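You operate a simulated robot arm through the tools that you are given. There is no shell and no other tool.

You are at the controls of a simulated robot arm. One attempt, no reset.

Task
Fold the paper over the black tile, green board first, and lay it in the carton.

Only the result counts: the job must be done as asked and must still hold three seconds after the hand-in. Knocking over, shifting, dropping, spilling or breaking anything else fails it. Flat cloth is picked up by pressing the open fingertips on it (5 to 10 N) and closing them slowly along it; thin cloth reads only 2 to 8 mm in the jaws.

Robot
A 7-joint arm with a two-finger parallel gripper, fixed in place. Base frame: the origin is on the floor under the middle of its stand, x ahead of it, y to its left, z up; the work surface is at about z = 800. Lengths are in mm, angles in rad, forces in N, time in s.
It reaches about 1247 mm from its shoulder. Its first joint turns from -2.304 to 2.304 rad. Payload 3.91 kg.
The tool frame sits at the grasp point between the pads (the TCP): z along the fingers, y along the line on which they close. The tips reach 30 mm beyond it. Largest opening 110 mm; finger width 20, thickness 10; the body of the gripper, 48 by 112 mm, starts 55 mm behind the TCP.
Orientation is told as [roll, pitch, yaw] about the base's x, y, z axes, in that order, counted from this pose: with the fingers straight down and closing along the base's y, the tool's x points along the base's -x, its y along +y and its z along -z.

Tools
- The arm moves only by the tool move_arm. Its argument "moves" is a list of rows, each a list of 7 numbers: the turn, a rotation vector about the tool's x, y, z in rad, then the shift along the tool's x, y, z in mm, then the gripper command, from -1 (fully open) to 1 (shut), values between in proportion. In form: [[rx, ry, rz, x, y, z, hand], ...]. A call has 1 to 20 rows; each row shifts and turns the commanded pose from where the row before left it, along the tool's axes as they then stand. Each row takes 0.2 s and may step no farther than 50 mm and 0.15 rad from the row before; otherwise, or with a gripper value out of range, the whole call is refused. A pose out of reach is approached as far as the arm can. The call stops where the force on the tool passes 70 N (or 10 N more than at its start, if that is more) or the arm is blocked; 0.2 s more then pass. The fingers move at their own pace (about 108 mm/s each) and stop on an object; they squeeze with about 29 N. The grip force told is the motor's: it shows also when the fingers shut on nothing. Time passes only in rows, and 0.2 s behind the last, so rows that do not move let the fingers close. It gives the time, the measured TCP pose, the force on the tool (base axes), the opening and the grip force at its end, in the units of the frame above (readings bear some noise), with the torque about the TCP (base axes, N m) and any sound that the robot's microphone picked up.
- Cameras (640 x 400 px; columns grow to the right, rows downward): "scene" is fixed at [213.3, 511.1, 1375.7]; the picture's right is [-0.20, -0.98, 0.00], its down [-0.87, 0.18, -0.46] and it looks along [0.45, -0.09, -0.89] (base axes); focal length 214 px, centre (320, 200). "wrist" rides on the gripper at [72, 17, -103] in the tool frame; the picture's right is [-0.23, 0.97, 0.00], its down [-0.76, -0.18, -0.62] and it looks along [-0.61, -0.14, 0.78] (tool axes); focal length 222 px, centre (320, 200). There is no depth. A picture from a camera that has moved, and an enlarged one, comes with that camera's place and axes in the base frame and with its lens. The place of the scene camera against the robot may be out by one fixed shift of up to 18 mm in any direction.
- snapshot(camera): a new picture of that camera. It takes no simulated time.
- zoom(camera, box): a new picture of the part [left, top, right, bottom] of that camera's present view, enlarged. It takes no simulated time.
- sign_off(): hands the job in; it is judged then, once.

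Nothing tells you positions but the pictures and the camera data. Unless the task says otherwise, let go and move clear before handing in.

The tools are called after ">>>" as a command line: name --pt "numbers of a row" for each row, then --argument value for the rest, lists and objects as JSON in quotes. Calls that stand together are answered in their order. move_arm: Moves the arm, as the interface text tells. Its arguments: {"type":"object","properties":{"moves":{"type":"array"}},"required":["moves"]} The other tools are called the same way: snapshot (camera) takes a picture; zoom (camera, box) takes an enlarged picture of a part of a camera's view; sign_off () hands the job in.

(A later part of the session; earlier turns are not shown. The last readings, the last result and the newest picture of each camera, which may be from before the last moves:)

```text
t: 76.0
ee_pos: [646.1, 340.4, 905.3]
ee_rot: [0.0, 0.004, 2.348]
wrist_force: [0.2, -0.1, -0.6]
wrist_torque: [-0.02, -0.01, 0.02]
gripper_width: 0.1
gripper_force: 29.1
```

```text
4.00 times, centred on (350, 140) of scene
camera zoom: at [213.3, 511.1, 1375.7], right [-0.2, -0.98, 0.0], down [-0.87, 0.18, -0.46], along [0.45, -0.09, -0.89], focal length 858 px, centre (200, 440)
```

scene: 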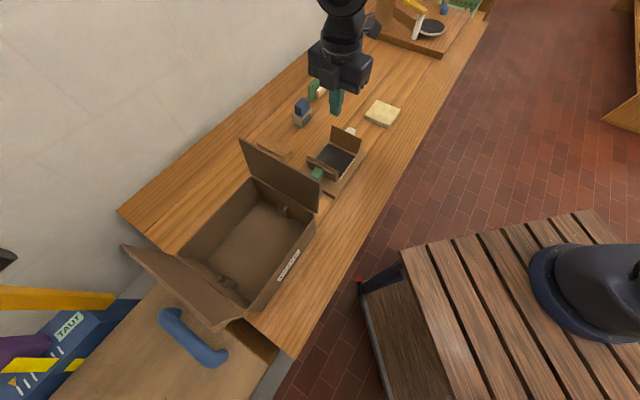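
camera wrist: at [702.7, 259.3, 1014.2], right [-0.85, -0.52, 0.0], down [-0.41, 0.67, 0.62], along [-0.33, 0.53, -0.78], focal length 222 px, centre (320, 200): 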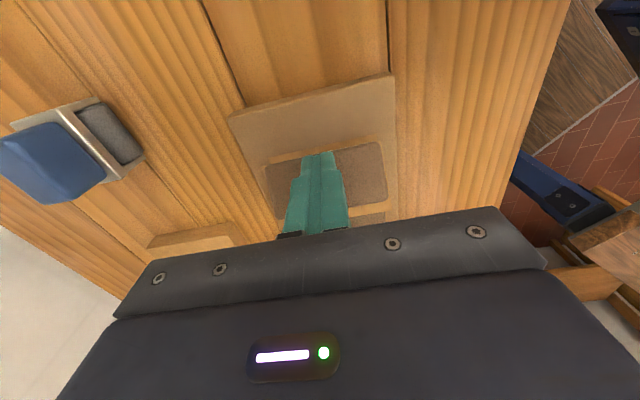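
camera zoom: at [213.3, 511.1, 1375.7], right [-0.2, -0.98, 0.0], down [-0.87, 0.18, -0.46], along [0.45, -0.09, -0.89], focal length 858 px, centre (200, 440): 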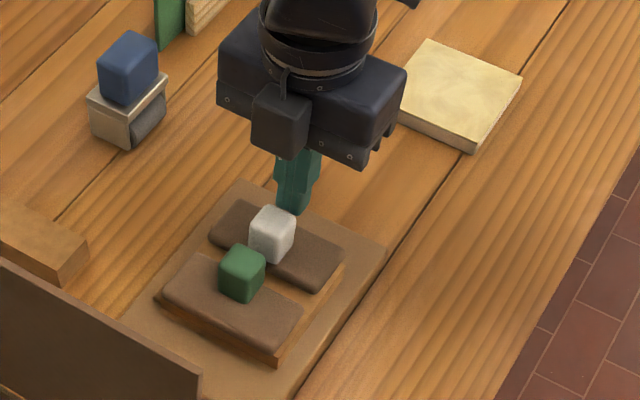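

The white board now looks flat. I'll nudge in 2 mm steps until I feel resistance, to be sure it is fully down.

>>> move_arm --pt "0 0 0 -2 0 0.8 1" --pt "0 0 0 -2 0 0.8 1" --pt "0 0 0 0 0 0 1"

>>> move_arm --pt "0 0 0 -2 0 0.8 1" --pt "0 0 0 -2 0 0.8 1" --pt "0 0 0 0 0 0 1"

>>> zoom --camera "scene" --box '[300, 120, 370, 190]'

>>> snapshot --camera "wrist"

```text
t: 76.8
ee_pos: [644.6, 341.5, 903.9]
ee_rot: [0.001, 0.002, 2.346]
wrist_force: [15.7, -14.9, 9.4]
wrist_torque: [-0.45, -0.29, 0.0]
gripper_width: 0.3
gripper_force: 28.5
```

```text
t: 77.6
ee_pos: [644.3, 341.3, 903.3]
ee_rot: [0.001, 0.004, 2.344]
wrist_force: [8.7, -13.1, 3.0]
wrist_torque: [-0.19, -0.36, 0.06]
gripper_width: 0.0
gripper_force: 29.1
stopped in row 3: the force on the tool passed its limit at 71 N (the readings are from after the stop); the commanded pose is now the measured one
```

```text
5.71 times, centred on (335, 155) of scene
camera zoom: at [213.3, 511.1, 1375.7], right [-0.2, -0.98, 0.0], down [-0.87, 0.18, -0.46], along [0.45, -0.09, -0.89], focal length 1226 px, centre (234, 457)
```

zoom: 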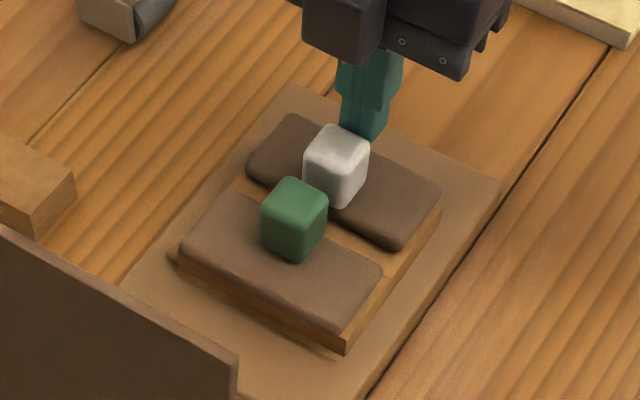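

```text
taken
camera wrist: at [684.5, 279.3, 1007.1], right [-0.86, -0.52, 0.0], down [-0.41, 0.67, 0.62], along [-0.32, 0.53, -0.79], focal length 222 px, centre (320, 200)
```

wrist: 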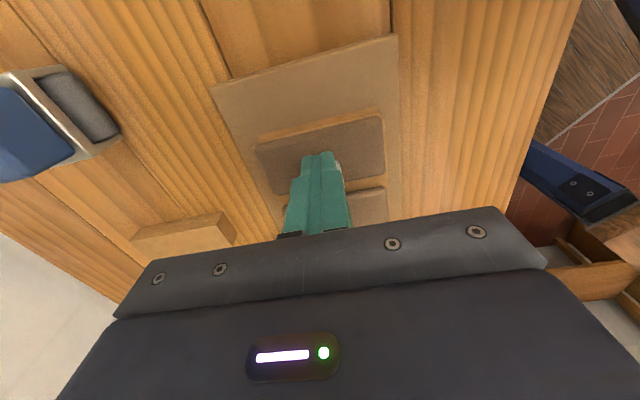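

Both boards are down flat and the paper now wraps the tile. The two knobs are nearly touching, so to reopen each board I'll grip its knob. First I'll back out and rise to measure the knobs.

>>> move_arm --pt "0 0 0 4 0 -1 1" --pt "0 0 0 5 0 -5 1" --pt "0 0 0 3 0 -20 1" --pt "0 0 0 0 0 -40 1" --pt "0 0 0 0 0 -40 1" --pt "0 0 -0.012 0 0 -40 1" --pt "0 0 0 0 0 0 0.09" --pt "0 0 0 0 0 0 0.09"

>>> snapshot --camera "wrist"

>>> zoom --camera "wrist" --box '[220, 40, 420, 180]'

>>> zoom --camera "scene" --box '[300, 120, 370, 190]'

```text
t: 79.4
ee_pos: [652.6, 335.6, 1051.1]
ee_rot: [0.0, 0.004, 2.357]
wrist_force: [0.5, -0.3, 0.0]
wrist_torque: [-0.01, 0.0, -0.01]
gripper_width: 50.1
gripper_force: 0.0
```

```text
taken
camera wrist: at [692.4, 272.5, 1155.0], right [-0.85, -0.53, 0.0], down [-0.42, 0.67, 0.62], along [-0.33, 0.53, -0.78], focal length 222 px, centre (320, 200)
```

wrist: 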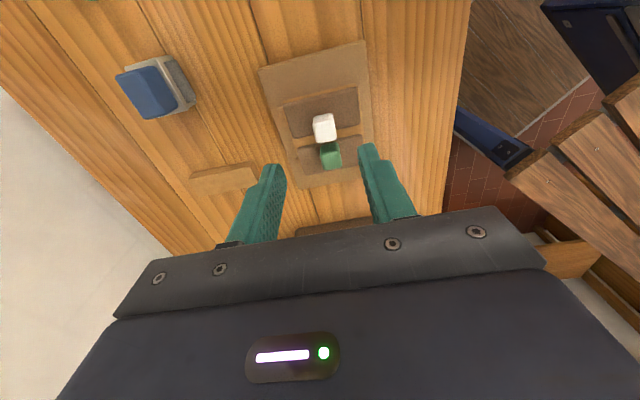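

```text
2.86 times, centred on (320, 110) of wrist
camera zoom: at [692.4, 272.5, 1155.0], right [-0.85, -0.53, 0.0], down [-0.42, 0.67, 0.62], along [-0.33, 0.53, -0.78], focal length 635 px, centre (320, 457)
```

zoom: 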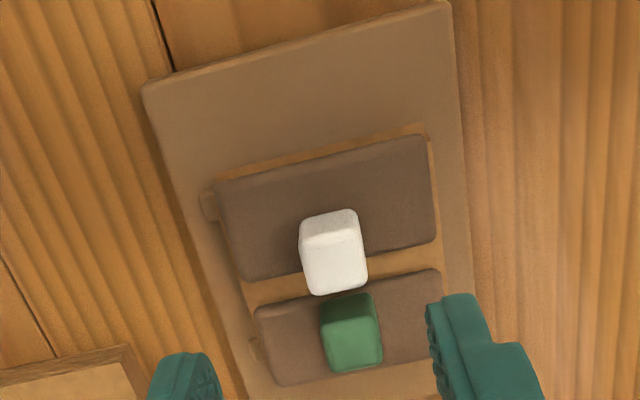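

```text
5.71 times, centred on (335, 155) of scene
camera zoom: at [213.3, 511.1, 1375.7], right [-0.2, -0.98, 0.0], down [-0.87, 0.18, -0.46], along [0.45, -0.09, -0.89], focal length 1226 px, centre (234, 457)
```

zoom: 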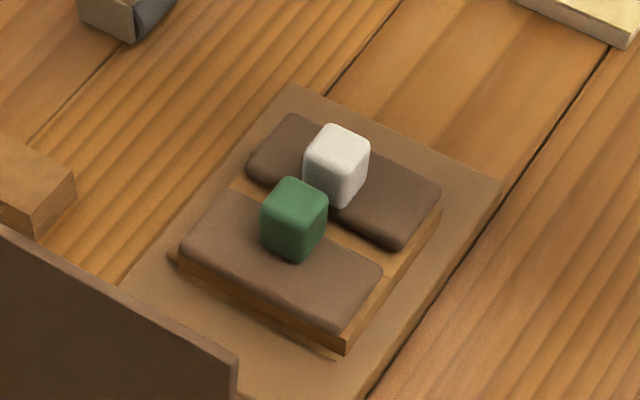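

The white knob is centred near e1 = -186, e2 = 699. I'll move over it with the fingers 50 mm apart and come down to just above it.

>>> move_arm --pt "0 0 0 -19.2 -0.5 0 0.09" --pt "0 0 0 -19.2 -0.5 0 0.09" --pt "0 0 0 0 0 40 0.09" --pt "0 0 0 0 0 40 0.09" --pt "0 0 0 0 0 35 0.09" --pt "0 0 0 0 0 0 0.09" --pt "0 0 0 0 0 0 0.09"

>>> snapshot --camera "wrist"

>>> zoom --camera "scene" --box '[300, 110, 380, 190]'

```text
t: 81.0
ee_pos: [625.8, 362.5, 935.3]
ee_rot: [0.0, 0.006, 2.357]
wrist_force: [0.4, 0.1, 0.5]
wrist_torque: [-0.02, -0.01, 0.0]
gripper_width: 50.0
gripper_force: 0.1
```

```text
taken
camera wrist: at [665.4, 300.9, 1038.9], right [-0.85, -0.53, 0.0], down [-0.42, 0.67, 0.62], along [-0.33, 0.53, -0.79], focal length 222 px, centre (320, 200)
```

wrist: 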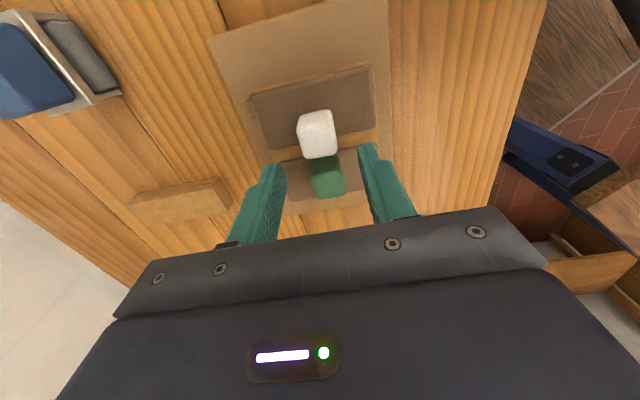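

```text
5.00 times, centred on (340, 150) of scene
camera zoom: at [213.3, 511.1, 1375.7], right [-0.2, -0.98, 0.0], down [-0.87, 0.18, -0.46], along [0.45, -0.09, -0.89], focal length 1072 px, centre (220, 450)
```

zoom: 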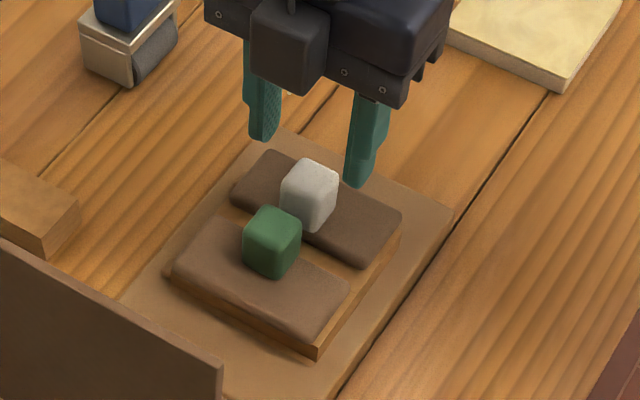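

The knob sits between the fingers. I'll descend to straddle it and close gently.

>>> move_arm --pt "0 0 0 2 0.5 20 0.09" --pt "0 0 0 0 0 15 0.09" --pt "0 0 0 0 0 8 0.09" --pt "0 0 0 0 0 4 0.09" --pt "0 0 0 0 0 0 0.09" --pt "0 0 0 0 0 0 0.3" --pt "0 0 0 0 0 0 0.5" --pt "0 0 0 0 0 0 0.8" --pt "0 0 0 0 0 0 1" --pt "0 0 0 0 0 0 1"

>>> snapshot --camera "wrist"

>>> zoom --camera "scene" --box '[300, 110, 380, 190]'

```text
t: 83.2
ee_pos: [627.6, 361.5, 885.5]
ee_rot: [-0.002, 0.006, 2.357]
wrist_force: [25.5, 23.2, -2.8]
wrist_torque: [0.3, -0.29, -0.26]
gripper_width: 27.8
gripper_force: 45.4
```

```text
taken
camera wrist: at [667.3, 299.6, 990.1], right [-0.85, -0.53, 0.0], down [-0.42, 0.67, 0.62], along [-0.33, 0.53, -0.78], focal length 222 px, centre (320, 200)
```

wrist: 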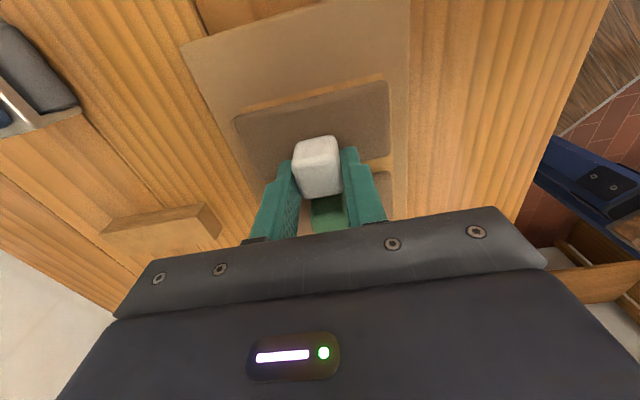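

```text
5.00 times, centred on (340, 150) of scene
camera zoom: at [213.3, 511.1, 1375.7], right [-0.2, -0.98, 0.0], down [-0.87, 0.18, -0.46], along [0.45, -0.09, -0.89], focal length 1072 px, centre (220, 450)
```

zoom: 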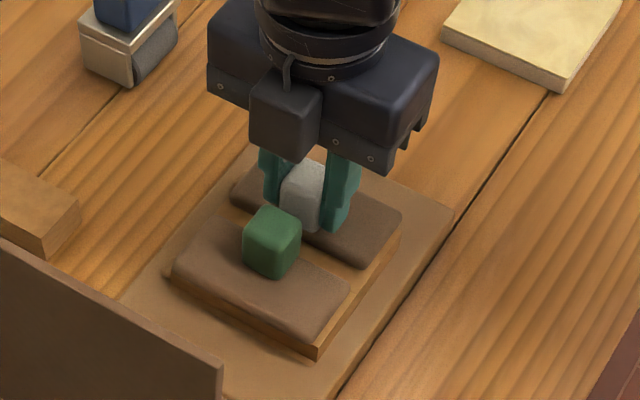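

The knob is gripped (27.8 mm). There's a small sideways load, so I'll shift about 1 mm to relieve it, then lift the board along its hinge arc, tilting the hand with it.

>>> move_arm --pt "0 0 0 0 -1.2 0 1" --pt "0 0 0 0 0 0 1"

>>> move_arm --pt "0 -0.06 0 3.83 0 -3.75 1" --pt "0 -0.06 0 3.83 0 -3.75 1" --pt "0 0 0 0 0 0 1"

>>> zoom --camera "scene" --box '[300, 110, 380, 190]'

```text
t: 83.8
ee_pos: [627.7, 362.2, 886.7]
ee_rot: [-0.001, 0.008, 2.358]
wrist_force: [17.1, 20.6, 2.9]
wrist_torque: [0.15, -0.23, -0.28]
gripper_width: 27.7
gripper_force: 45.3
```

```text
t: 84.6
ee_pos: [632.9, 356.3, 892.5]
ee_rot: [0.004, -0.116, 2.357]
wrist_force: [10.1, 28.0, -23.1]
wrist_torque: [1.27, 0.64, -0.21]
gripper_width: 28.0
gripper_force: 45.3
```

```text
5.00 times, centred on (340, 150) of scene
camera zoom: at [213.3, 511.1, 1375.7], right [-0.2, -0.98, 0.0], down [-0.87, 0.18, -0.46], along [0.45, -0.09, -0.89], focal length 1072 px, centre (220, 450)
```

zoom: 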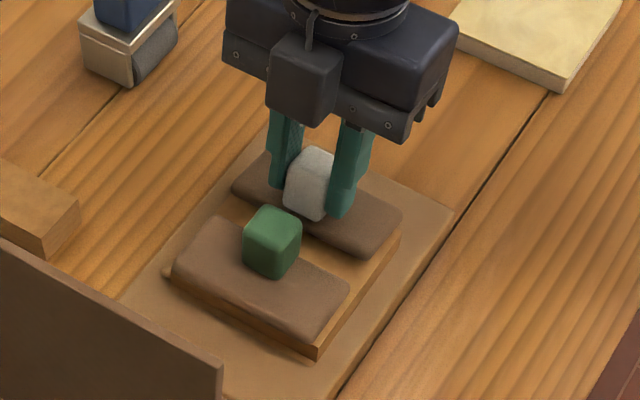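

The white board is lifting. I'll continue the arc.

>>> move_arm --pt "0 -0.06 0 4.05 -0.5 -3.6 1" --pt "0 -0.06 0 4.05 -0.5 -3.6 1" --pt "0 -0.06 0 4.2 0 -3.45 1" --pt "0 -0.06 0 4.2 0 -3.45 1" --pt "0 0 0 0 0 0 1"

>>> zoom --camera "scene" --box '[300, 110, 380, 190]'

>>> snapshot --camera "wrist"

```text
t: 85.8
ee_pos: [647.2, 343.0, 902.7]
ee_rot: [0.003, -0.356, 2.358]
wrist_force: [-16.9, -5.0, -29.9]
wrist_torque: [0.7, 0.47, 0.1]
gripper_width: 27.9
gripper_force: 45.0
```

```text
5.00 times, centred on (340, 150) of scene
camera zoom: at [213.3, 511.1, 1375.7], right [-0.2, -0.98, 0.0], down [-0.87, 0.18, -0.46], along [0.45, -0.09, -0.89], focal length 1072 px, centre (220, 450)
```

zoom: 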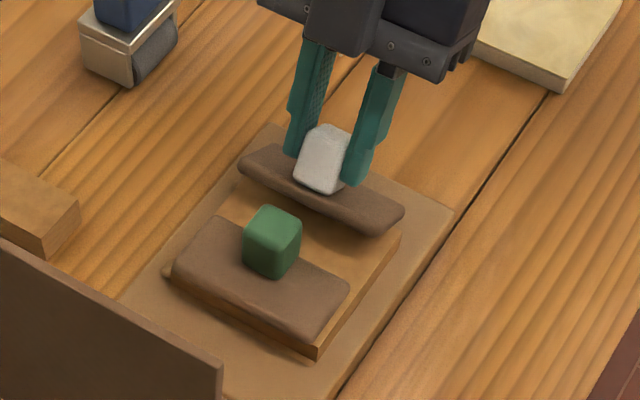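

```text
taken
camera wrist: at [710.7, 257.2, 975.8], right [-0.84, -0.54, 0.08], down [-0.22, 0.48, 0.85], along [-0.5, 0.69, -0.52], focal length 222 px, centre (320, 200)
```

wrist: 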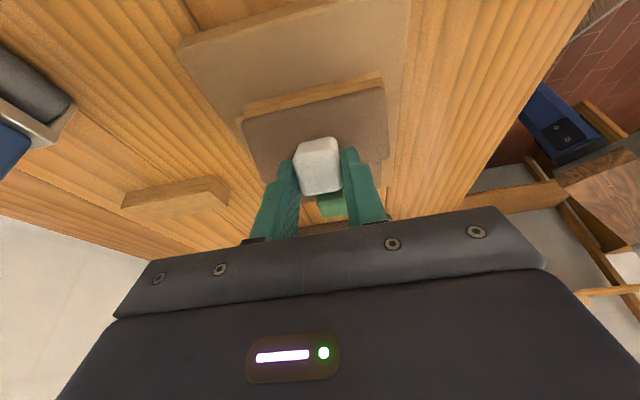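

The white flap stays down on the tile while the board lifts — good. I'll continue opening the white board.

>>> move_arm --pt "0 -0.06 0 4.4 0 -3.3 1" --pt "0 -0.06 0 4.4 0 -3.3 1" --pt "0 -0.06 0 4.6 0 -3.1 1" --pt "0 -0.06 0 4.6 0 -3.1 1" --pt "0 0 0 0 0 0 1"

>>> zoom --camera "scene" --box '[300, 110, 380, 190]'

```text
t: 87.0
ee_pos: [662.4, 328.0, 908.9]
ee_rot: [0.004, -0.596, 2.359]
wrist_force: [-27.7, -15.8, -37.5]
wrist_torque: [0.07, 0.28, 0.3]
gripper_width: 27.6
gripper_force: 44.7
```

```text
5.00 times, centred on (340, 150) of scene
camera zoom: at [213.3, 511.1, 1375.7], right [-0.2, -0.98, 0.0], down [-0.87, 0.18, -0.46], along [0.45, -0.09, -0.89], focal length 1072 px, centre (220, 450)
```

zoom: 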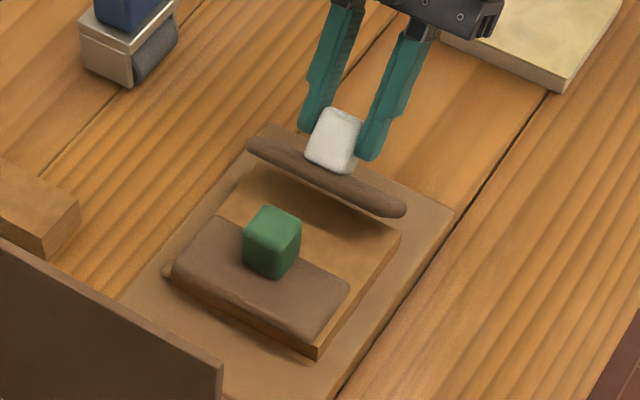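

>>> move_arm --pt "0 0 0 4.1 0.6 -2.1 1" --pt "0 0 0 4.1 0.5 -2.1 1" --pt "0 0 0 4.2 0 -2.0 1" --pt "0 0 0 4.2 0 -2.0 1" --pt "0 0 0 0 0 0 1"

>>> zoom --camera "scene" --box '[300, 100, 380, 190]'

```text
t: 88.2
ee_pos: [675.5, 315.7, 907.3]
ee_rot: [0.001, -0.596, 2.358]
wrist_force: [-27.8, 2.0, 6.7]
wrist_torque: [0.8, 1.43, 0.15]
gripper_width: 27.7
gripper_force: 44.6
```

```text
4.44 times, centred on (340, 145) of scene
camera zoom: at [213.3, 511.1, 1375.7], right [-0.2, -0.98, 0.0], down [-0.87, 0.18, -0.46], along [0.45, -0.09, -0.89], focal length 953 px, centre (231, 444)
```

zoom: 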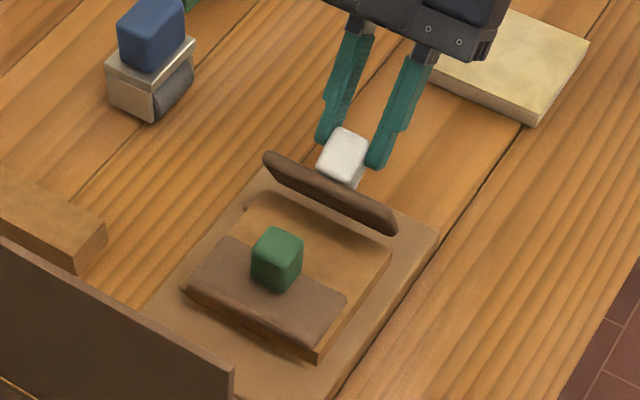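

>>> move_arm --pt "0 0 0 4.4 0.5 -1.25 1" --pt "0 0 0 4.4 0 -1.25 1" --pt "0 0 0 4.5 0 -0.5 1" --pt "0 0 0 4.5 0 -0.5 1" --pt "0 0 0 0 0 0 1"

>>> zoom --camera "scene" --box '[300, 100, 380, 190]'

```text
t: 89.4
ee_pos: [686.9, 302.5, 899.1]
ee_rot: [-0.001, -0.594, 2.359]
wrist_force: [-11.1, 26.7, 1.8]
wrist_torque: [1.43, 0.95, -0.06]
gripper_width: 27.9
gripper_force: 45.3
```

```text
4.44 times, centred on (340, 145) of scene
camera zoom: at [213.3, 511.1, 1375.7], right [-0.2, -0.98, 0.0], down [-0.87, 0.18, -0.46], along [0.45, -0.09, -0.89], focal length 953 px, centre (231, 444)
```

zoom: 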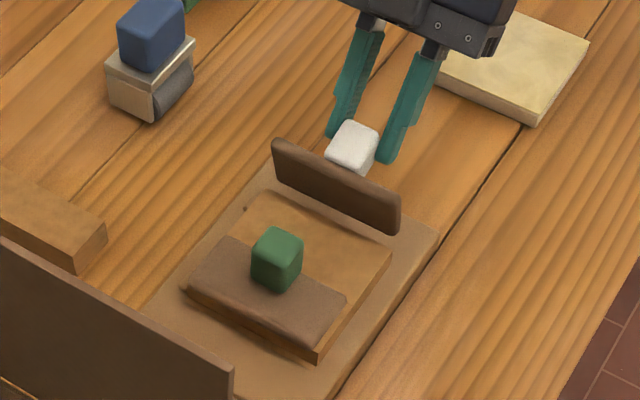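

The board is almost upright. One more step to its open rest angle, then I'll let go and check that it stays.

>>> move_arm --pt "0 0 0 4.5 0 0.2 1" --pt "0 0 0 4.5 0 0.4 1" --pt "0 0 0 3 0 0.6 1" --pt "0 0 0 0 0 0 1"

>>> zoom --camera "scene" --box '[300, 100, 380, 190]'

```text
t: 90.4
ee_pos: [692.0, 295.3, 892.1]
ee_rot: [0.001, -0.593, 2.359]
wrist_force: [-4.1, 21.2, 16.0]
wrist_torque: [1.43, 1.06, -0.15]
gripper_width: 27.4
gripper_force: 45.1
```

```text
4.44 times, centred on (340, 145) of scene
camera zoom: at [213.3, 511.1, 1375.7], right [-0.2, -0.98, 0.0], down [-0.87, 0.18, -0.46], along [0.45, -0.09, -0.89], focal length 953 px, centre (231, 444)
```

zoom: 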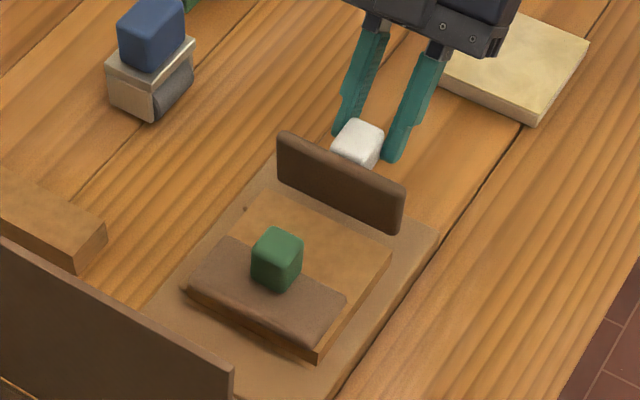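

>>> move_arm --pt "0 0 0 0 0 0 0.4" --pt "0 0 0 0 0 0 0.09" --pt "0 0 0 0 0 0 0.09" --pt "0 0 0 0 0 -15 0.09" --pt "0 0 0 0 0 -25 0.09" --pt "0 0 0 0 0 -30 0.09" --pt "0 0 0 0 0 0 0.09"

>>> zoom --camera "scene" --box '[300, 100, 380, 190]'

>>> snapshot --camera "wrist"

```text
t: 92.0
ee_pos: [722.0, 267.6, 950.9]
ee_rot: [0.001, -0.596, 2.358]
wrist_force: [0.8, -0.1, -0.8]
wrist_torque: [0.01, -0.04, -0.01]
gripper_width: 50.1
gripper_force: 0.0
```

```text
4.44 times, centred on (340, 145) of scene
camera zoom: at [213.3, 511.1, 1375.7], right [-0.2, -0.98, 0.0], down [-0.87, 0.18, -0.46], along [0.45, -0.09, -0.89], focal length 953 px, centre (231, 444)
```

zoom: 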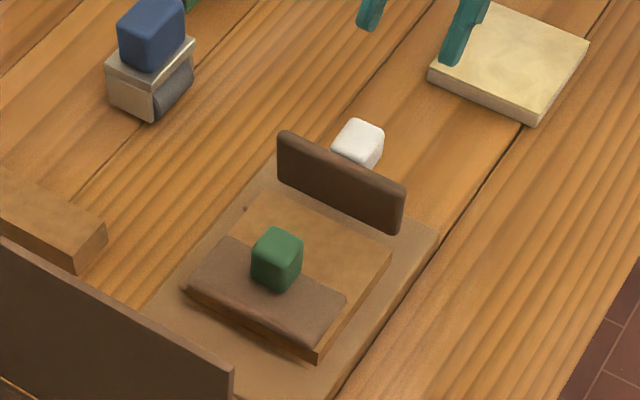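

```text
taken
camera wrist: at [793.7, 173.2, 996.6], right [-0.82, -0.56, 0.13], down [-0.07, 0.32, 0.94], along [-0.57, 0.76, -0.31], focal length 222 px, centre (320, 200)
```

wrist: 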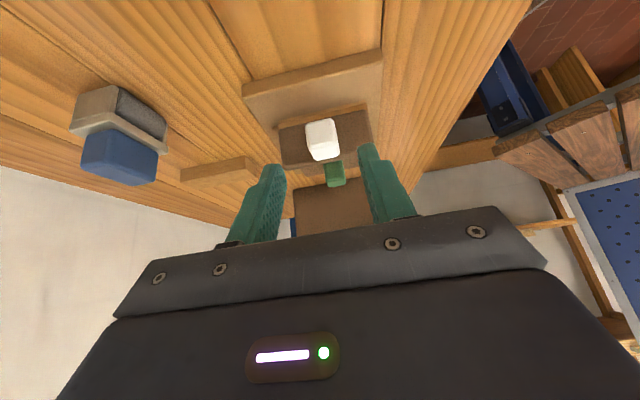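

The white board stays open and the white flap stays folded over the tile. Next is the green board: I'll rise, level the hand and move over the green knob.

>>> move_arm --pt "0 0 0 -18.7 0 -27.6 0.09" --pt "0 0 0 -18.7 0 -27.6 0.09" --pt "0 0 0 -18.7 0 -27.6 0.09" --pt "0 0.149 0 0 0 0 0.09" --pt "0 0.149 0 0 0 0 0.09" --pt "0 0.149 0 0 0 0 0.09" --pt "0 0.149 0.002 0 0 0 0.09" --pt "0 0 0 -40 0 0 0.09" --pt "0 0 0 -40 0 0 0.09" --pt "0 0 0 -40 0 0 0.09" --pt "0 0 0 -30 0 0 0.09" --pt "0 0 0 0 0 0 0.09" --pt "0 0 0 0 0 0 0.09"

>>> snapshot --camera "wrist"

>>> zoom --camera "wrist" --box '[220, 40, 420, 180]'

```text
t: 94.8
ee_pos: [614.7, 375.6, 1048.4]
ee_rot: [-0.001, -0.001, 2.356]
wrist_force: [-0.1, 0.3, 0.3]
wrist_torque: [-0.02, -0.05, 0.02]
gripper_width: 50.1
gripper_force: 0.1
```

```text
taken
camera wrist: at [655.5, 312.2, 1152.3], right [-0.85, -0.53, 0.0], down [-0.41, 0.66, 0.62], along [-0.33, 0.53, -0.78], focal length 222 px, centre (320, 200)
```

wrist: 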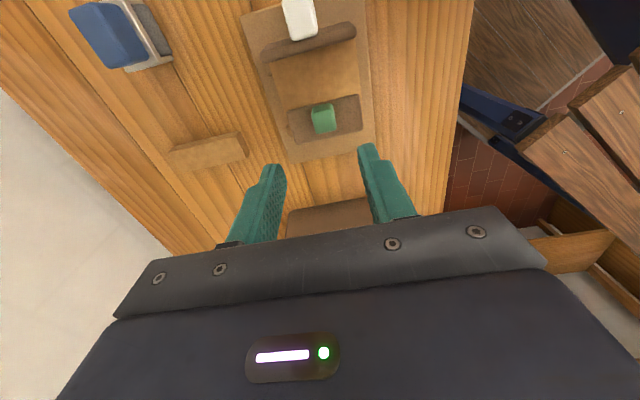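

```text
2.86 times, centred on (320, 110) of wrist
camera zoom: at [655.5, 312.2, 1152.3], right [-0.85, -0.53, 0.0], down [-0.41, 0.66, 0.62], along [-0.33, 0.53, -0.78], focal length 635 px, centre (320, 457)
```

zoom: 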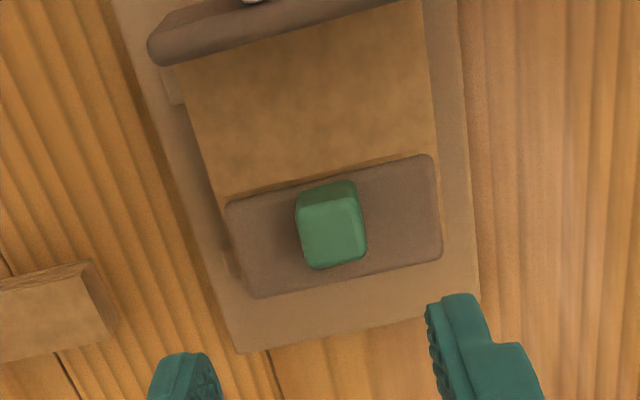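

>>> move_arm --pt "0 0 0 -22 0.6 0 0.09" --pt "0 0 0 0 0 40 0.09" --pt "0 0 0 0 0 40 0.09" --pt "0 0 0 0 0 33 0.09" --pt "0 0 0 0 0 0 0.09" --pt "0 0 0 0 0 0 0.09"

>>> snapshot --camera "wrist"

>>> zoom --camera "wrist" --box '[240, 80, 400, 220]'

>>> zoom --camera "scene" --box '[290, 100, 380, 190]'

```text
t: 96.2
ee_pos: [601.0, 389.9, 933.3]
ee_rot: [0.001, -0.001, 2.357]
wrist_force: [0.4, 0.5, -0.3]
wrist_torque: [0.02, -0.01, 0.0]
gripper_width: 49.9
gripper_force: 0.0
```

```text
taken
camera wrist: at [639.5, 326.6, 1037.9], right [-0.85, -0.53, 0.0], down [-0.41, 0.66, 0.62], along [-0.33, 0.53, -0.78], focal length 222 px, centre (320, 200)
```

wrist: 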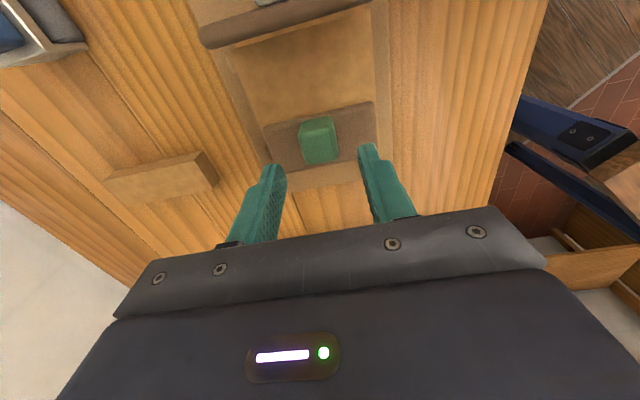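

```text
2.86 times, centred on (320, 150) of wrist
camera zoom: at [639.5, 326.6, 1037.9], right [-0.85, -0.53, 0.0], down [-0.41, 0.66, 0.62], along [-0.33, 0.53, -0.78], focal length 635 px, centre (320, 343)
```

zoom: 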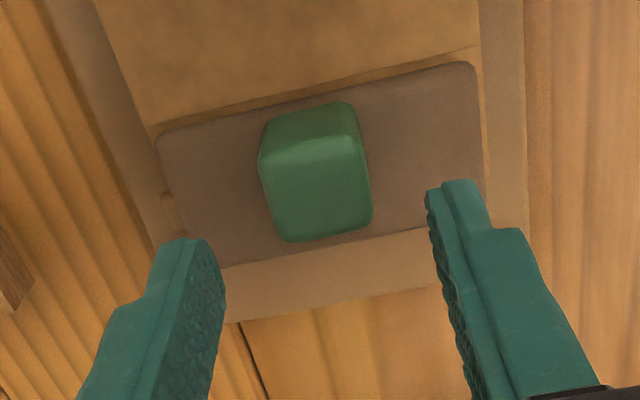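

```text
4.44 times, centred on (335, 145) of scene
camera zoom: at [213.3, 511.1, 1375.7], right [-0.2, -0.98, 0.0], down [-0.87, 0.18, -0.46], along [0.45, -0.09, -0.89], focal length 953 px, centre (253, 444)
```

zoom: 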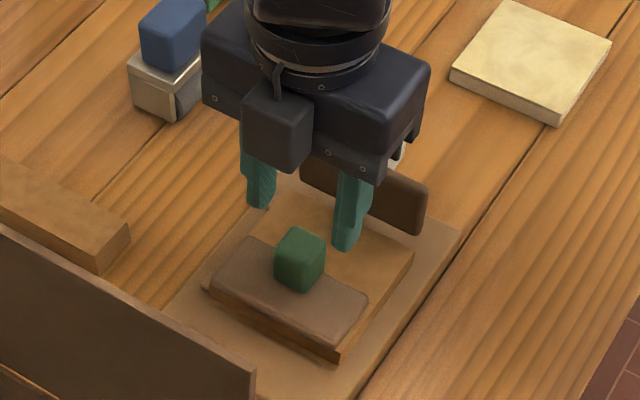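

The green knob is centred between the fingers. I'll descend to straddle it and close.

>>> move_arm --pt "0 0 0 0 -0.5 20 0.09" --pt "0 0 0 0 0 12 0.09" --pt "0 0 0 0 0 7 0.09" --pt "0 0 0 0 0 3 0.09" --pt "0 0 0 0 0 0 0.09" --pt "0 0 0 0 0 0 0.3" --pt "0 0 0 0 0 0 0.5" --pt "0 0 0 0 0 0 0.8" --pt "0 0 0 0 0 0 1" --pt "0 0 0 0 0 0 1"

>>> zoom --camera "scene" --box '[290, 100, 380, 190]'

```text
t: 98.4
ee_pos: [600.4, 389.4, 893.2]
ee_rot: [-0.001, 0.001, 2.357]
wrist_force: [14.2, 14.8, -1.2]
wrist_torque: [0.31, -0.35, 0.04]
gripper_width: 27.6
gripper_force: 45.1
```

```text
4.44 times, centred on (335, 145) of scene
camera zoom: at [213.3, 511.1, 1375.7], right [-0.2, -0.98, 0.0], down [-0.87, 0.18, -0.46], along [0.45, -0.09, -0.89], focal length 953 px, centre (253, 444)
```

zoom: 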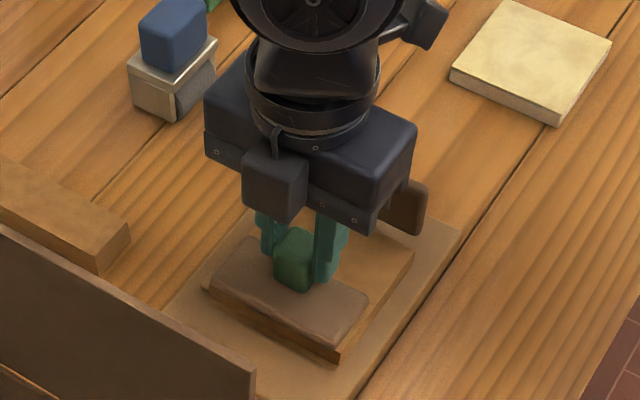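

The green knob is gripped. I'll lift this board along its arc the same way, keeping the hand nearly upright because of the carton lid.

>>> move_arm --pt "0 0.05 0 -3.75 -0.4 -3.25 1" --pt "0 0.05 0 -3.75 -0.4 -3.25 1" --pt "0 0 0 0 0 0 1"

>>> move_arm --pt "0 0.05 0 -4 0 -3.05 1" --pt "0 0.05 0 -4 0 -3.05 1" --pt "0 0 0 0 0 0 1"

>>> zoom --camera "scene" --box '[290, 100, 380, 190]'

```text
t: 99.2
ee_pos: [596.4, 394.3, 897.5]
ee_rot: [0.004, 0.102, 2.356]
wrist_force: [14.9, 3.5, -26.9]
wrist_torque: [-0.62, -1.11, -0.01]
gripper_width: 27.6
gripper_force: 45.1
```

```text
t: 100.0
ee_pos: [588.6, 401.6, 904.1]
ee_rot: [0.003, 0.199, 2.355]
wrist_force: [8.2, -0.6, -23.9]
wrist_torque: [-0.5, -0.68, 0.04]
gripper_width: 28.0
gripper_force: 45.1
```

```text
4.44 times, centred on (335, 145) of scene
camera zoom: at [213.3, 511.1, 1375.7], right [-0.2, -0.98, 0.0], down [-0.87, 0.18, -0.46], along [0.45, -0.09, -0.89], focal length 953 px, centre (253, 444)
```

zoom: 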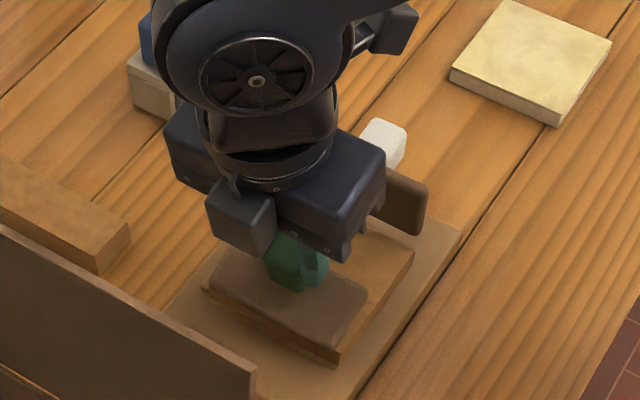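

>>> move_arm --pt "0 0 0 -3.25 0 -2.6 1" --pt "0 0 0 -3.25 0 -2.6 1" --pt "0 0 0 -3.6 0 -2.0 1" --pt "0 0 0 -3.6 0 -2.0 1" --pt "0 0 0 0 0 0 1"

>>> zoom --camera "scene" --box '[270, 100, 380, 200]'

>>> snapshot --camera "wrist"

```text
t: 101.2
ee_pos: [578.0, 412.0, 910.8]
ee_rot: [0.003, 0.201, 2.355]
wrist_force: [9.0, -23.4, -10.1]
wrist_torque: [-1.41, -1.04, 0.0]
gripper_width: 28.0
gripper_force: 44.4
```

```text
4.00 times, centred on (325, 150) of scene
camera zoom: at [213.3, 511.1, 1375.7], right [-0.2, -0.98, 0.0], down [-0.87, 0.18, -0.46], along [0.45, -0.09, -0.89], focal length 858 px, centre (300, 400)
```

zoom: 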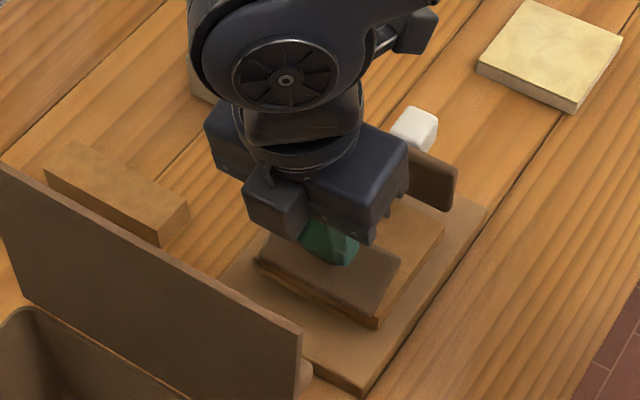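

```text
taken
camera wrist: at [602.5, 364.8, 1027.7], right [-0.85, -0.53, -0.04], down [-0.49, 0.74, 0.46], along [-0.21, 0.41, -0.89], focal length 222 px, centre (320, 200)
```

wrist: 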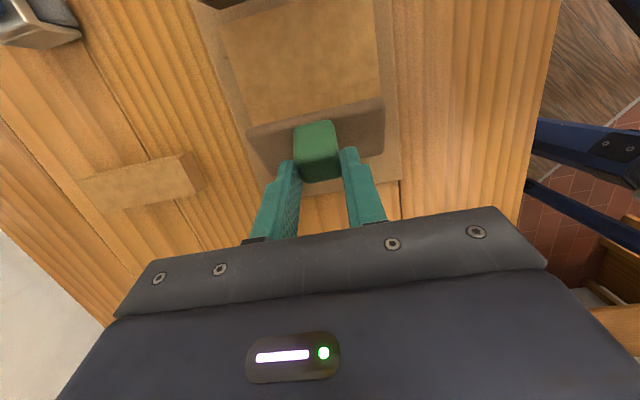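

The green board is coming up and the paper underneath stays folded. Continuing.

>>> move_arm --pt "0 0 0 -3.95 0 -1.6 1" --pt "0 0 0 -3.95 0 -1.6 1" --pt "0 0 0 -4.1 0 -0.9 1" --pt "0 0 0 -4.1 0 -0.9 1" --pt "0 0 0 0 0 0 1"

>>> zoom --camera "scene" --box '[270, 100, 380, 200]'

>>> snapshot --camera "wrist"

```text
t: 102.4
ee_pos: [565.5, 424.3, 913.1]
ee_rot: [0.003, 0.198, 2.357]
wrist_force: [-5.2, -34.1, -6.4]
wrist_torque: [-1.43, -0.54, -0.19]
gripper_width: 27.8
gripper_force: 44.9
```

```text
4.00 times, centred on (325, 150) of scene
camera zoom: at [213.3, 511.1, 1375.7], right [-0.2, -0.98, 0.0], down [-0.87, 0.18, -0.46], along [0.45, -0.09, -0.89], focal length 858 px, centre (300, 400)
```

zoom: 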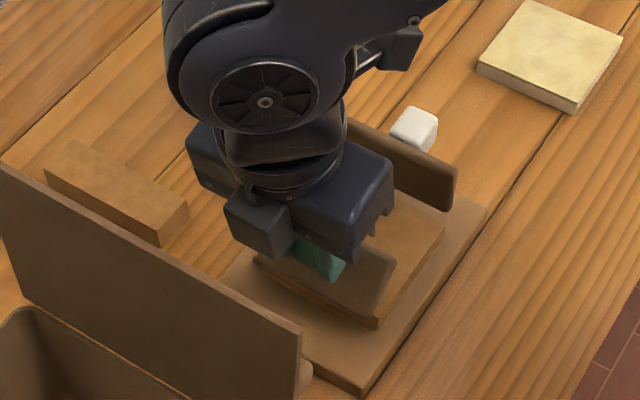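

```text
taken
camera wrist: at [590.5, 377.0, 1028.7], right [-0.85, -0.53, -0.04], down [-0.49, 0.74, 0.46], along [-0.21, 0.41, -0.89], focal length 222 px, centre (320, 200)
```

wrist: 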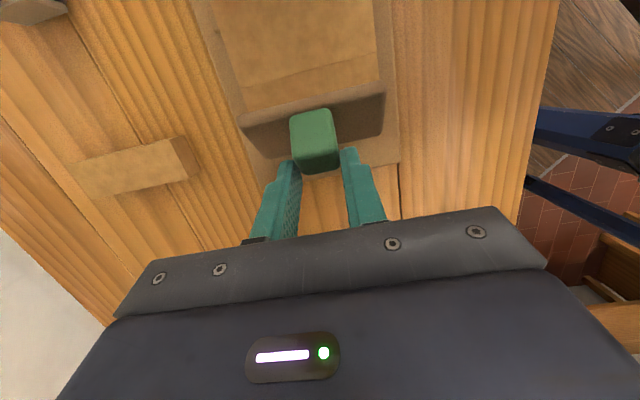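

>>> move_arm --pt "0 0 0 -4.2 0.4 0.0 1" --pt "0 0 0 -4.2 0.4 0.1 1" --pt "0 0 0 -4.1 0 0.8 1" --pt "0 0 0 -4.1 0 0.8 1" --pt "0 0 0 0 0 0 1"

>>> zoom --camera "scene" --box '[270, 100, 380, 200]'

>>> snapshot --camera "wrist"

```text
t: 103.6
ee_pos: [554.7, 435.4, 908.9]
ee_rot: [-0.001, 0.2, 2.357]
wrist_force: [3.8, -13.8, 22.9]
wrist_torque: [-1.59, -0.68, 0.1]
gripper_width: 27.3
gripper_force: 44.7
```

```text
4.00 times, centred on (325, 150) of scene
camera zoom: at [213.3, 511.1, 1375.7], right [-0.2, -0.98, 0.0], down [-0.87, 0.18, -0.46], along [0.45, -0.09, -0.89], focal length 858 px, centre (300, 400)
```

zoom: 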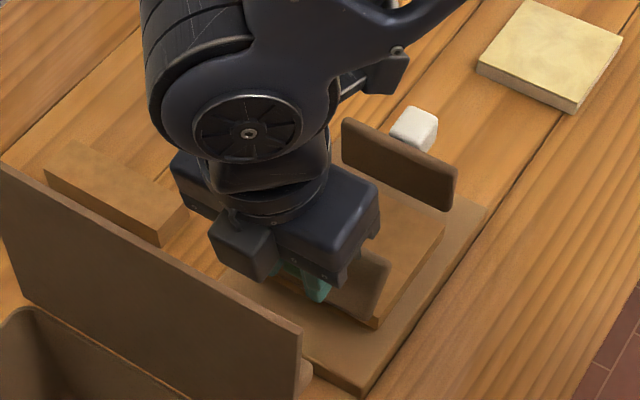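

```text
taken
camera wrist: at [578.6, 387.7, 1024.8], right [-0.85, -0.53, -0.05], down [-0.49, 0.74, 0.46], along [-0.21, 0.41, -0.89], focal length 222 px, centre (320, 200)
```

wrist: 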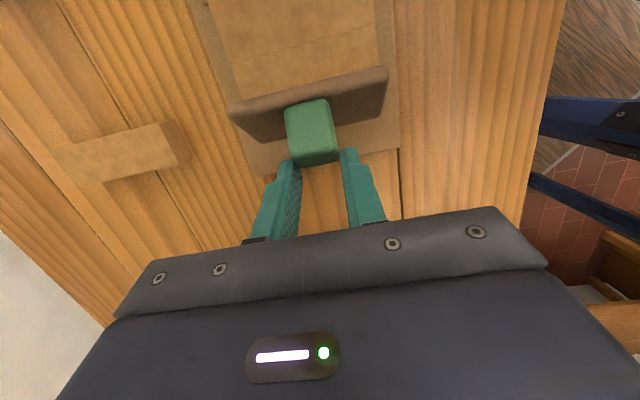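

>>> move_arm --pt "0 0 0 -3.65 0 0.3 1" --pt "0 0 0 -3.65 0 0.3 1" --pt "0 0 0 -3.4 0 1.6 1" --pt "0 0 0 -3.4 0 1.6 1" --pt "0 0 0 0 0 0 1"

>>> zoom --camera "scene" --box '[270, 100, 380, 200]'

>>> snapshot --camera "wrist"

```text
t: 104.8
ee_pos: [545.9, 444.8, 903.0]
ee_rot: [-0.001, 0.199, 2.357]
wrist_force: [24.7, 0.6, 17.6]
wrist_torque: [-0.9, -1.62, 0.16]
gripper_width: 27.8
gripper_force: 45.3
```

```text
4.00 times, centred on (325, 150) of scene
camera zoom: at [213.3, 511.1, 1375.7], right [-0.2, -0.98, 0.0], down [-0.87, 0.18, -0.46], along [0.45, -0.09, -0.89], focal length 858 px, centre (300, 400)
```

zoom: 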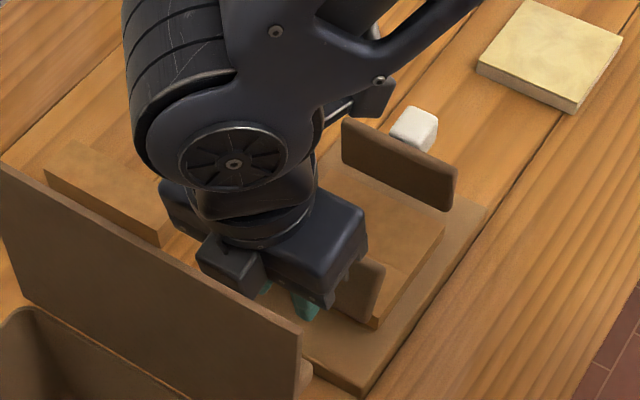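

```text
taken
camera wrist: at [570.0, 396.8, 1017.7], right [-0.85, -0.53, -0.05], down [-0.49, 0.74, 0.46], along [-0.21, 0.41, -0.89], focal length 222 px, centre (320, 200)
```

wrist: 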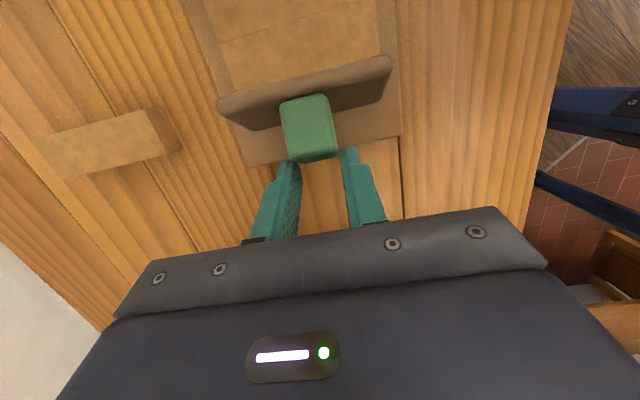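

The green board is close to upright but still leans slightly inward. I'll move it a bit further outward while reducing the tilt to stay clear of the lid.

>>> move_arm --pt "0 -0.05 0 -3.2 0 1.5 1" --pt "0 -0.05 0 -3.2 0 1.5 1" --pt "0 0 0 0 0 0 1"

>>> snapshot --camera "wrist"

>>> zoom --camera "wrist" --box '[200, 20, 420, 180]'

```text
t: 105.6
ee_pos: [541.5, 448.3, 896.7]
ee_rot: [0.001, 0.099, 2.358]
wrist_force: [40.6, 10.2, 9.8]
wrist_torque: [-0.6, -1.84, 0.29]
gripper_width: 27.5
gripper_force: 44.9
```

```text
taken
camera wrist: at [574.1, 392.6, 1007.7], right [-0.85, -0.53, -0.02], down [-0.45, 0.71, 0.54], along [-0.27, 0.47, -0.84], focal length 222 px, centre (320, 200)
```

wrist: 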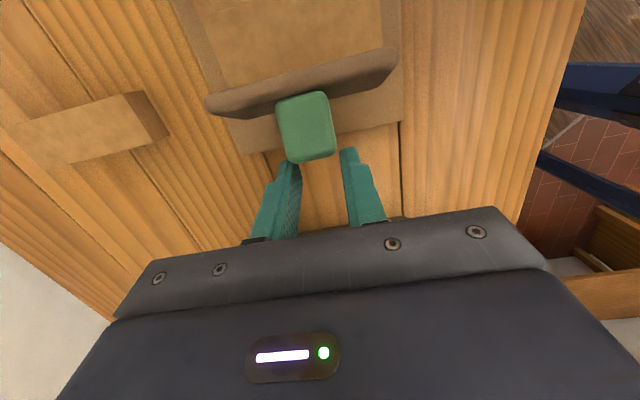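

```text
2.50 times, centred on (310, 100) of wrist
camera zoom: at [574.1, 392.6, 1007.7], right [-0.85, -0.53, -0.02], down [-0.45, 0.71, 0.54], along [-0.27, 0.47, -0.84], focal length 555 px, centre (345, 450)
```

zoom: 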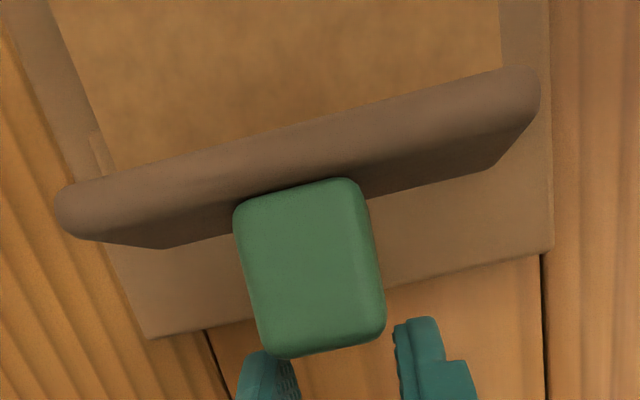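

>>> move_arm --pt "0 0 0 -2.5 -0.8 0.8 1" --pt "0 0 0 -2.5 0 0.8 1" --pt "0 0 0 0 0 0 1"

>>> zoom --camera "wrist" --box '[200, 20, 420, 180]'

```text
t: 106.4
ee_pos: [538.8, 451.0, 894.3]
ee_rot: [0.005, 0.101, 2.356]
wrist_force: [33.6, -8.1, -2.2]
wrist_torque: [-0.74, -1.42, 0.03]
gripper_width: 27.4
gripper_force: 45.0
```

```text
2.50 times, centred on (310, 100) of wrist
camera zoom: at [571.5, 396.2, 1004.8], right [-0.85, -0.53, -0.02], down [-0.45, 0.71, 0.54], along [-0.27, 0.47, -0.84], focal length 555 px, centre (345, 450)
```

zoom: 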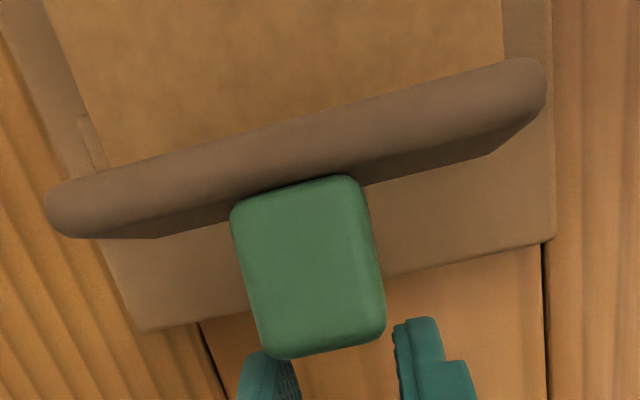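

>>> move_arm --pt "0 0 0 -2.2 0 1.2 1" --pt "0 0 0 -2.2 0 1.2 1" --pt "0 0 0 0 0 0 1"

>>> zoom --camera "wrist" --box '[200, 20, 420, 180]'

>>> zoom --camera "scene" --box '[260, 100, 390, 210]'

```text
t: 107.2
ee_pos: [535.0, 455.7, 892.5]
ee_rot: [0.001, 0.099, 2.356]
wrist_force: [-0.8, 0.6, 0.1]
wrist_torque: [-0.02, 0.02, 0.0]
gripper_width: 0.0
gripper_force: 37.6
```

```text
2.50 times, centred on (310, 100) of wrist
camera zoom: at [567.4, 400.1, 1002.7], right [-0.85, -0.53, -0.02], down [-0.45, 0.71, 0.54], along [-0.27, 0.47, -0.84], focal length 555 px, centre (345, 450)
```

zoom: 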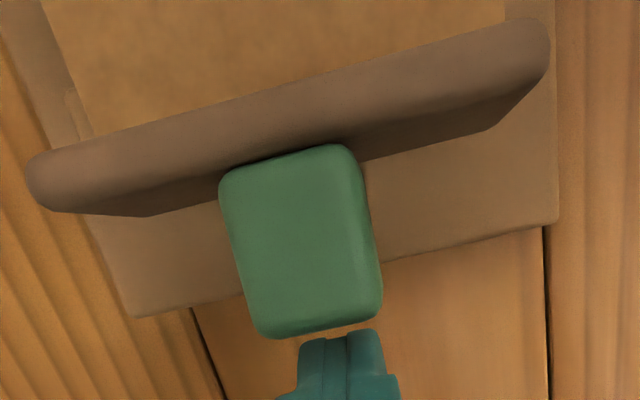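

```text
3.64 times, centred on (325, 155) of scene
camera zoom: at [213.3, 511.1, 1375.7], right [-0.2, -0.98, 0.0], down [-0.87, 0.18, -0.46], along [0.45, -0.09, -0.89], focal length 780 px, centre (302, 364)
```

zoom: 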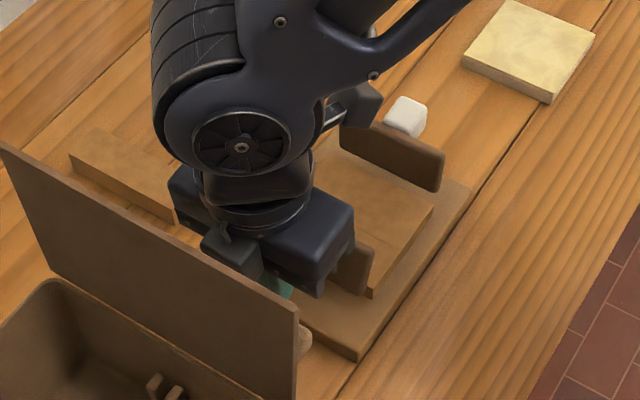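

The fingers slid off the knob's end, but the board is standing on its own near upright. I'll rise away and look.

>>> move_arm --pt "0 0 0 1 0 -15 1" --pt "0 0 0 3.5 0 -35 1" --pt "0 0 0 4 0 -40 1" --pt "0 0 0 4 0 -40 1" --pt "0 -0.1 0 2 0 -25 1" --pt "0 0 0 40 0 0 1" --pt "0 0 0 40 0 0 1" --pt "0 0 0 40 0 0 1" --pt "0 0 0 0 0 0 1"

>>> snapshot --camera "wrist"

>>> zoom --camera "scene" --box '[290, 110, 380, 190]'

>>> zoom --camera "wrist" --box '[220, 0, 420, 150]'

```text
t: 109.2
ee_pos: [620.5, 370.8, 1048.3]
ee_rot: [0.002, -0.002, 2.357]
wrist_force: [1.1, -0.4, 0.0]
wrist_torque: [-0.02, 0.04, 0.02]
gripper_width: 0.0
gripper_force: 37.4
```

```text
taken
camera wrist: at [660.0, 309.0, 1152.1], right [-0.85, -0.53, 0.0], down [-0.41, 0.67, 0.62], along [-0.33, 0.53, -0.78], focal length 222 px, centre (320, 200)
```

wrist: 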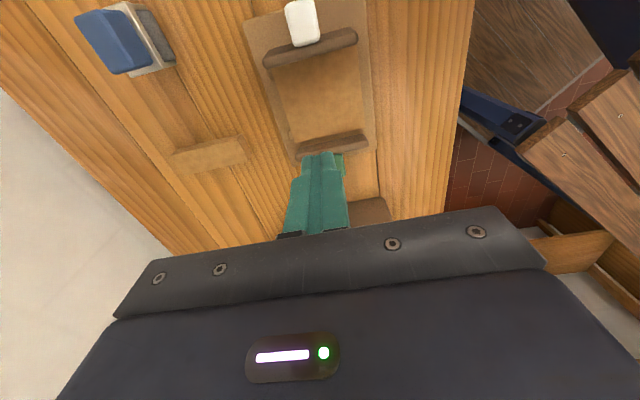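

```text
5.00 times, centred on (335, 150) of scene
camera zoom: at [213.3, 511.1, 1375.7], right [-0.2, -0.98, 0.0], down [-0.87, 0.18, -0.46], along [0.45, -0.09, -0.89], focal length 1072 px, centre (245, 450)
```

zoom: 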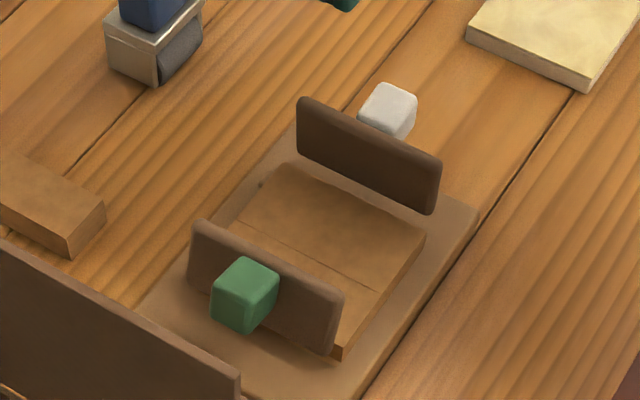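

```text
2.67 times, centred on (320, 75) of wrist
camera zoom: at [660.0, 309.0, 1152.1], right [-0.85, -0.53, 0.0], down [-0.41, 0.67, 0.62], along [-0.33, 0.53, -0.78], focal length 592 px, centre (320, 533)
```

zoom: 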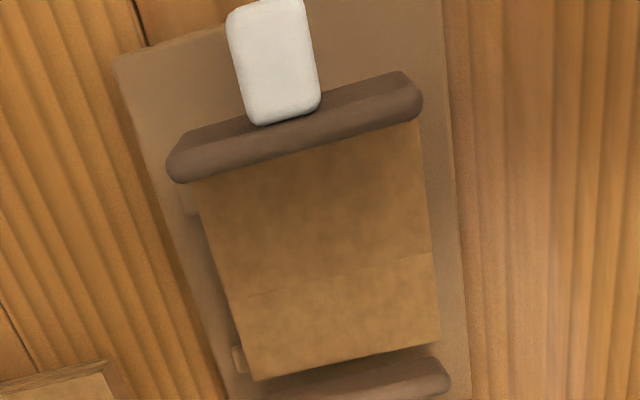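

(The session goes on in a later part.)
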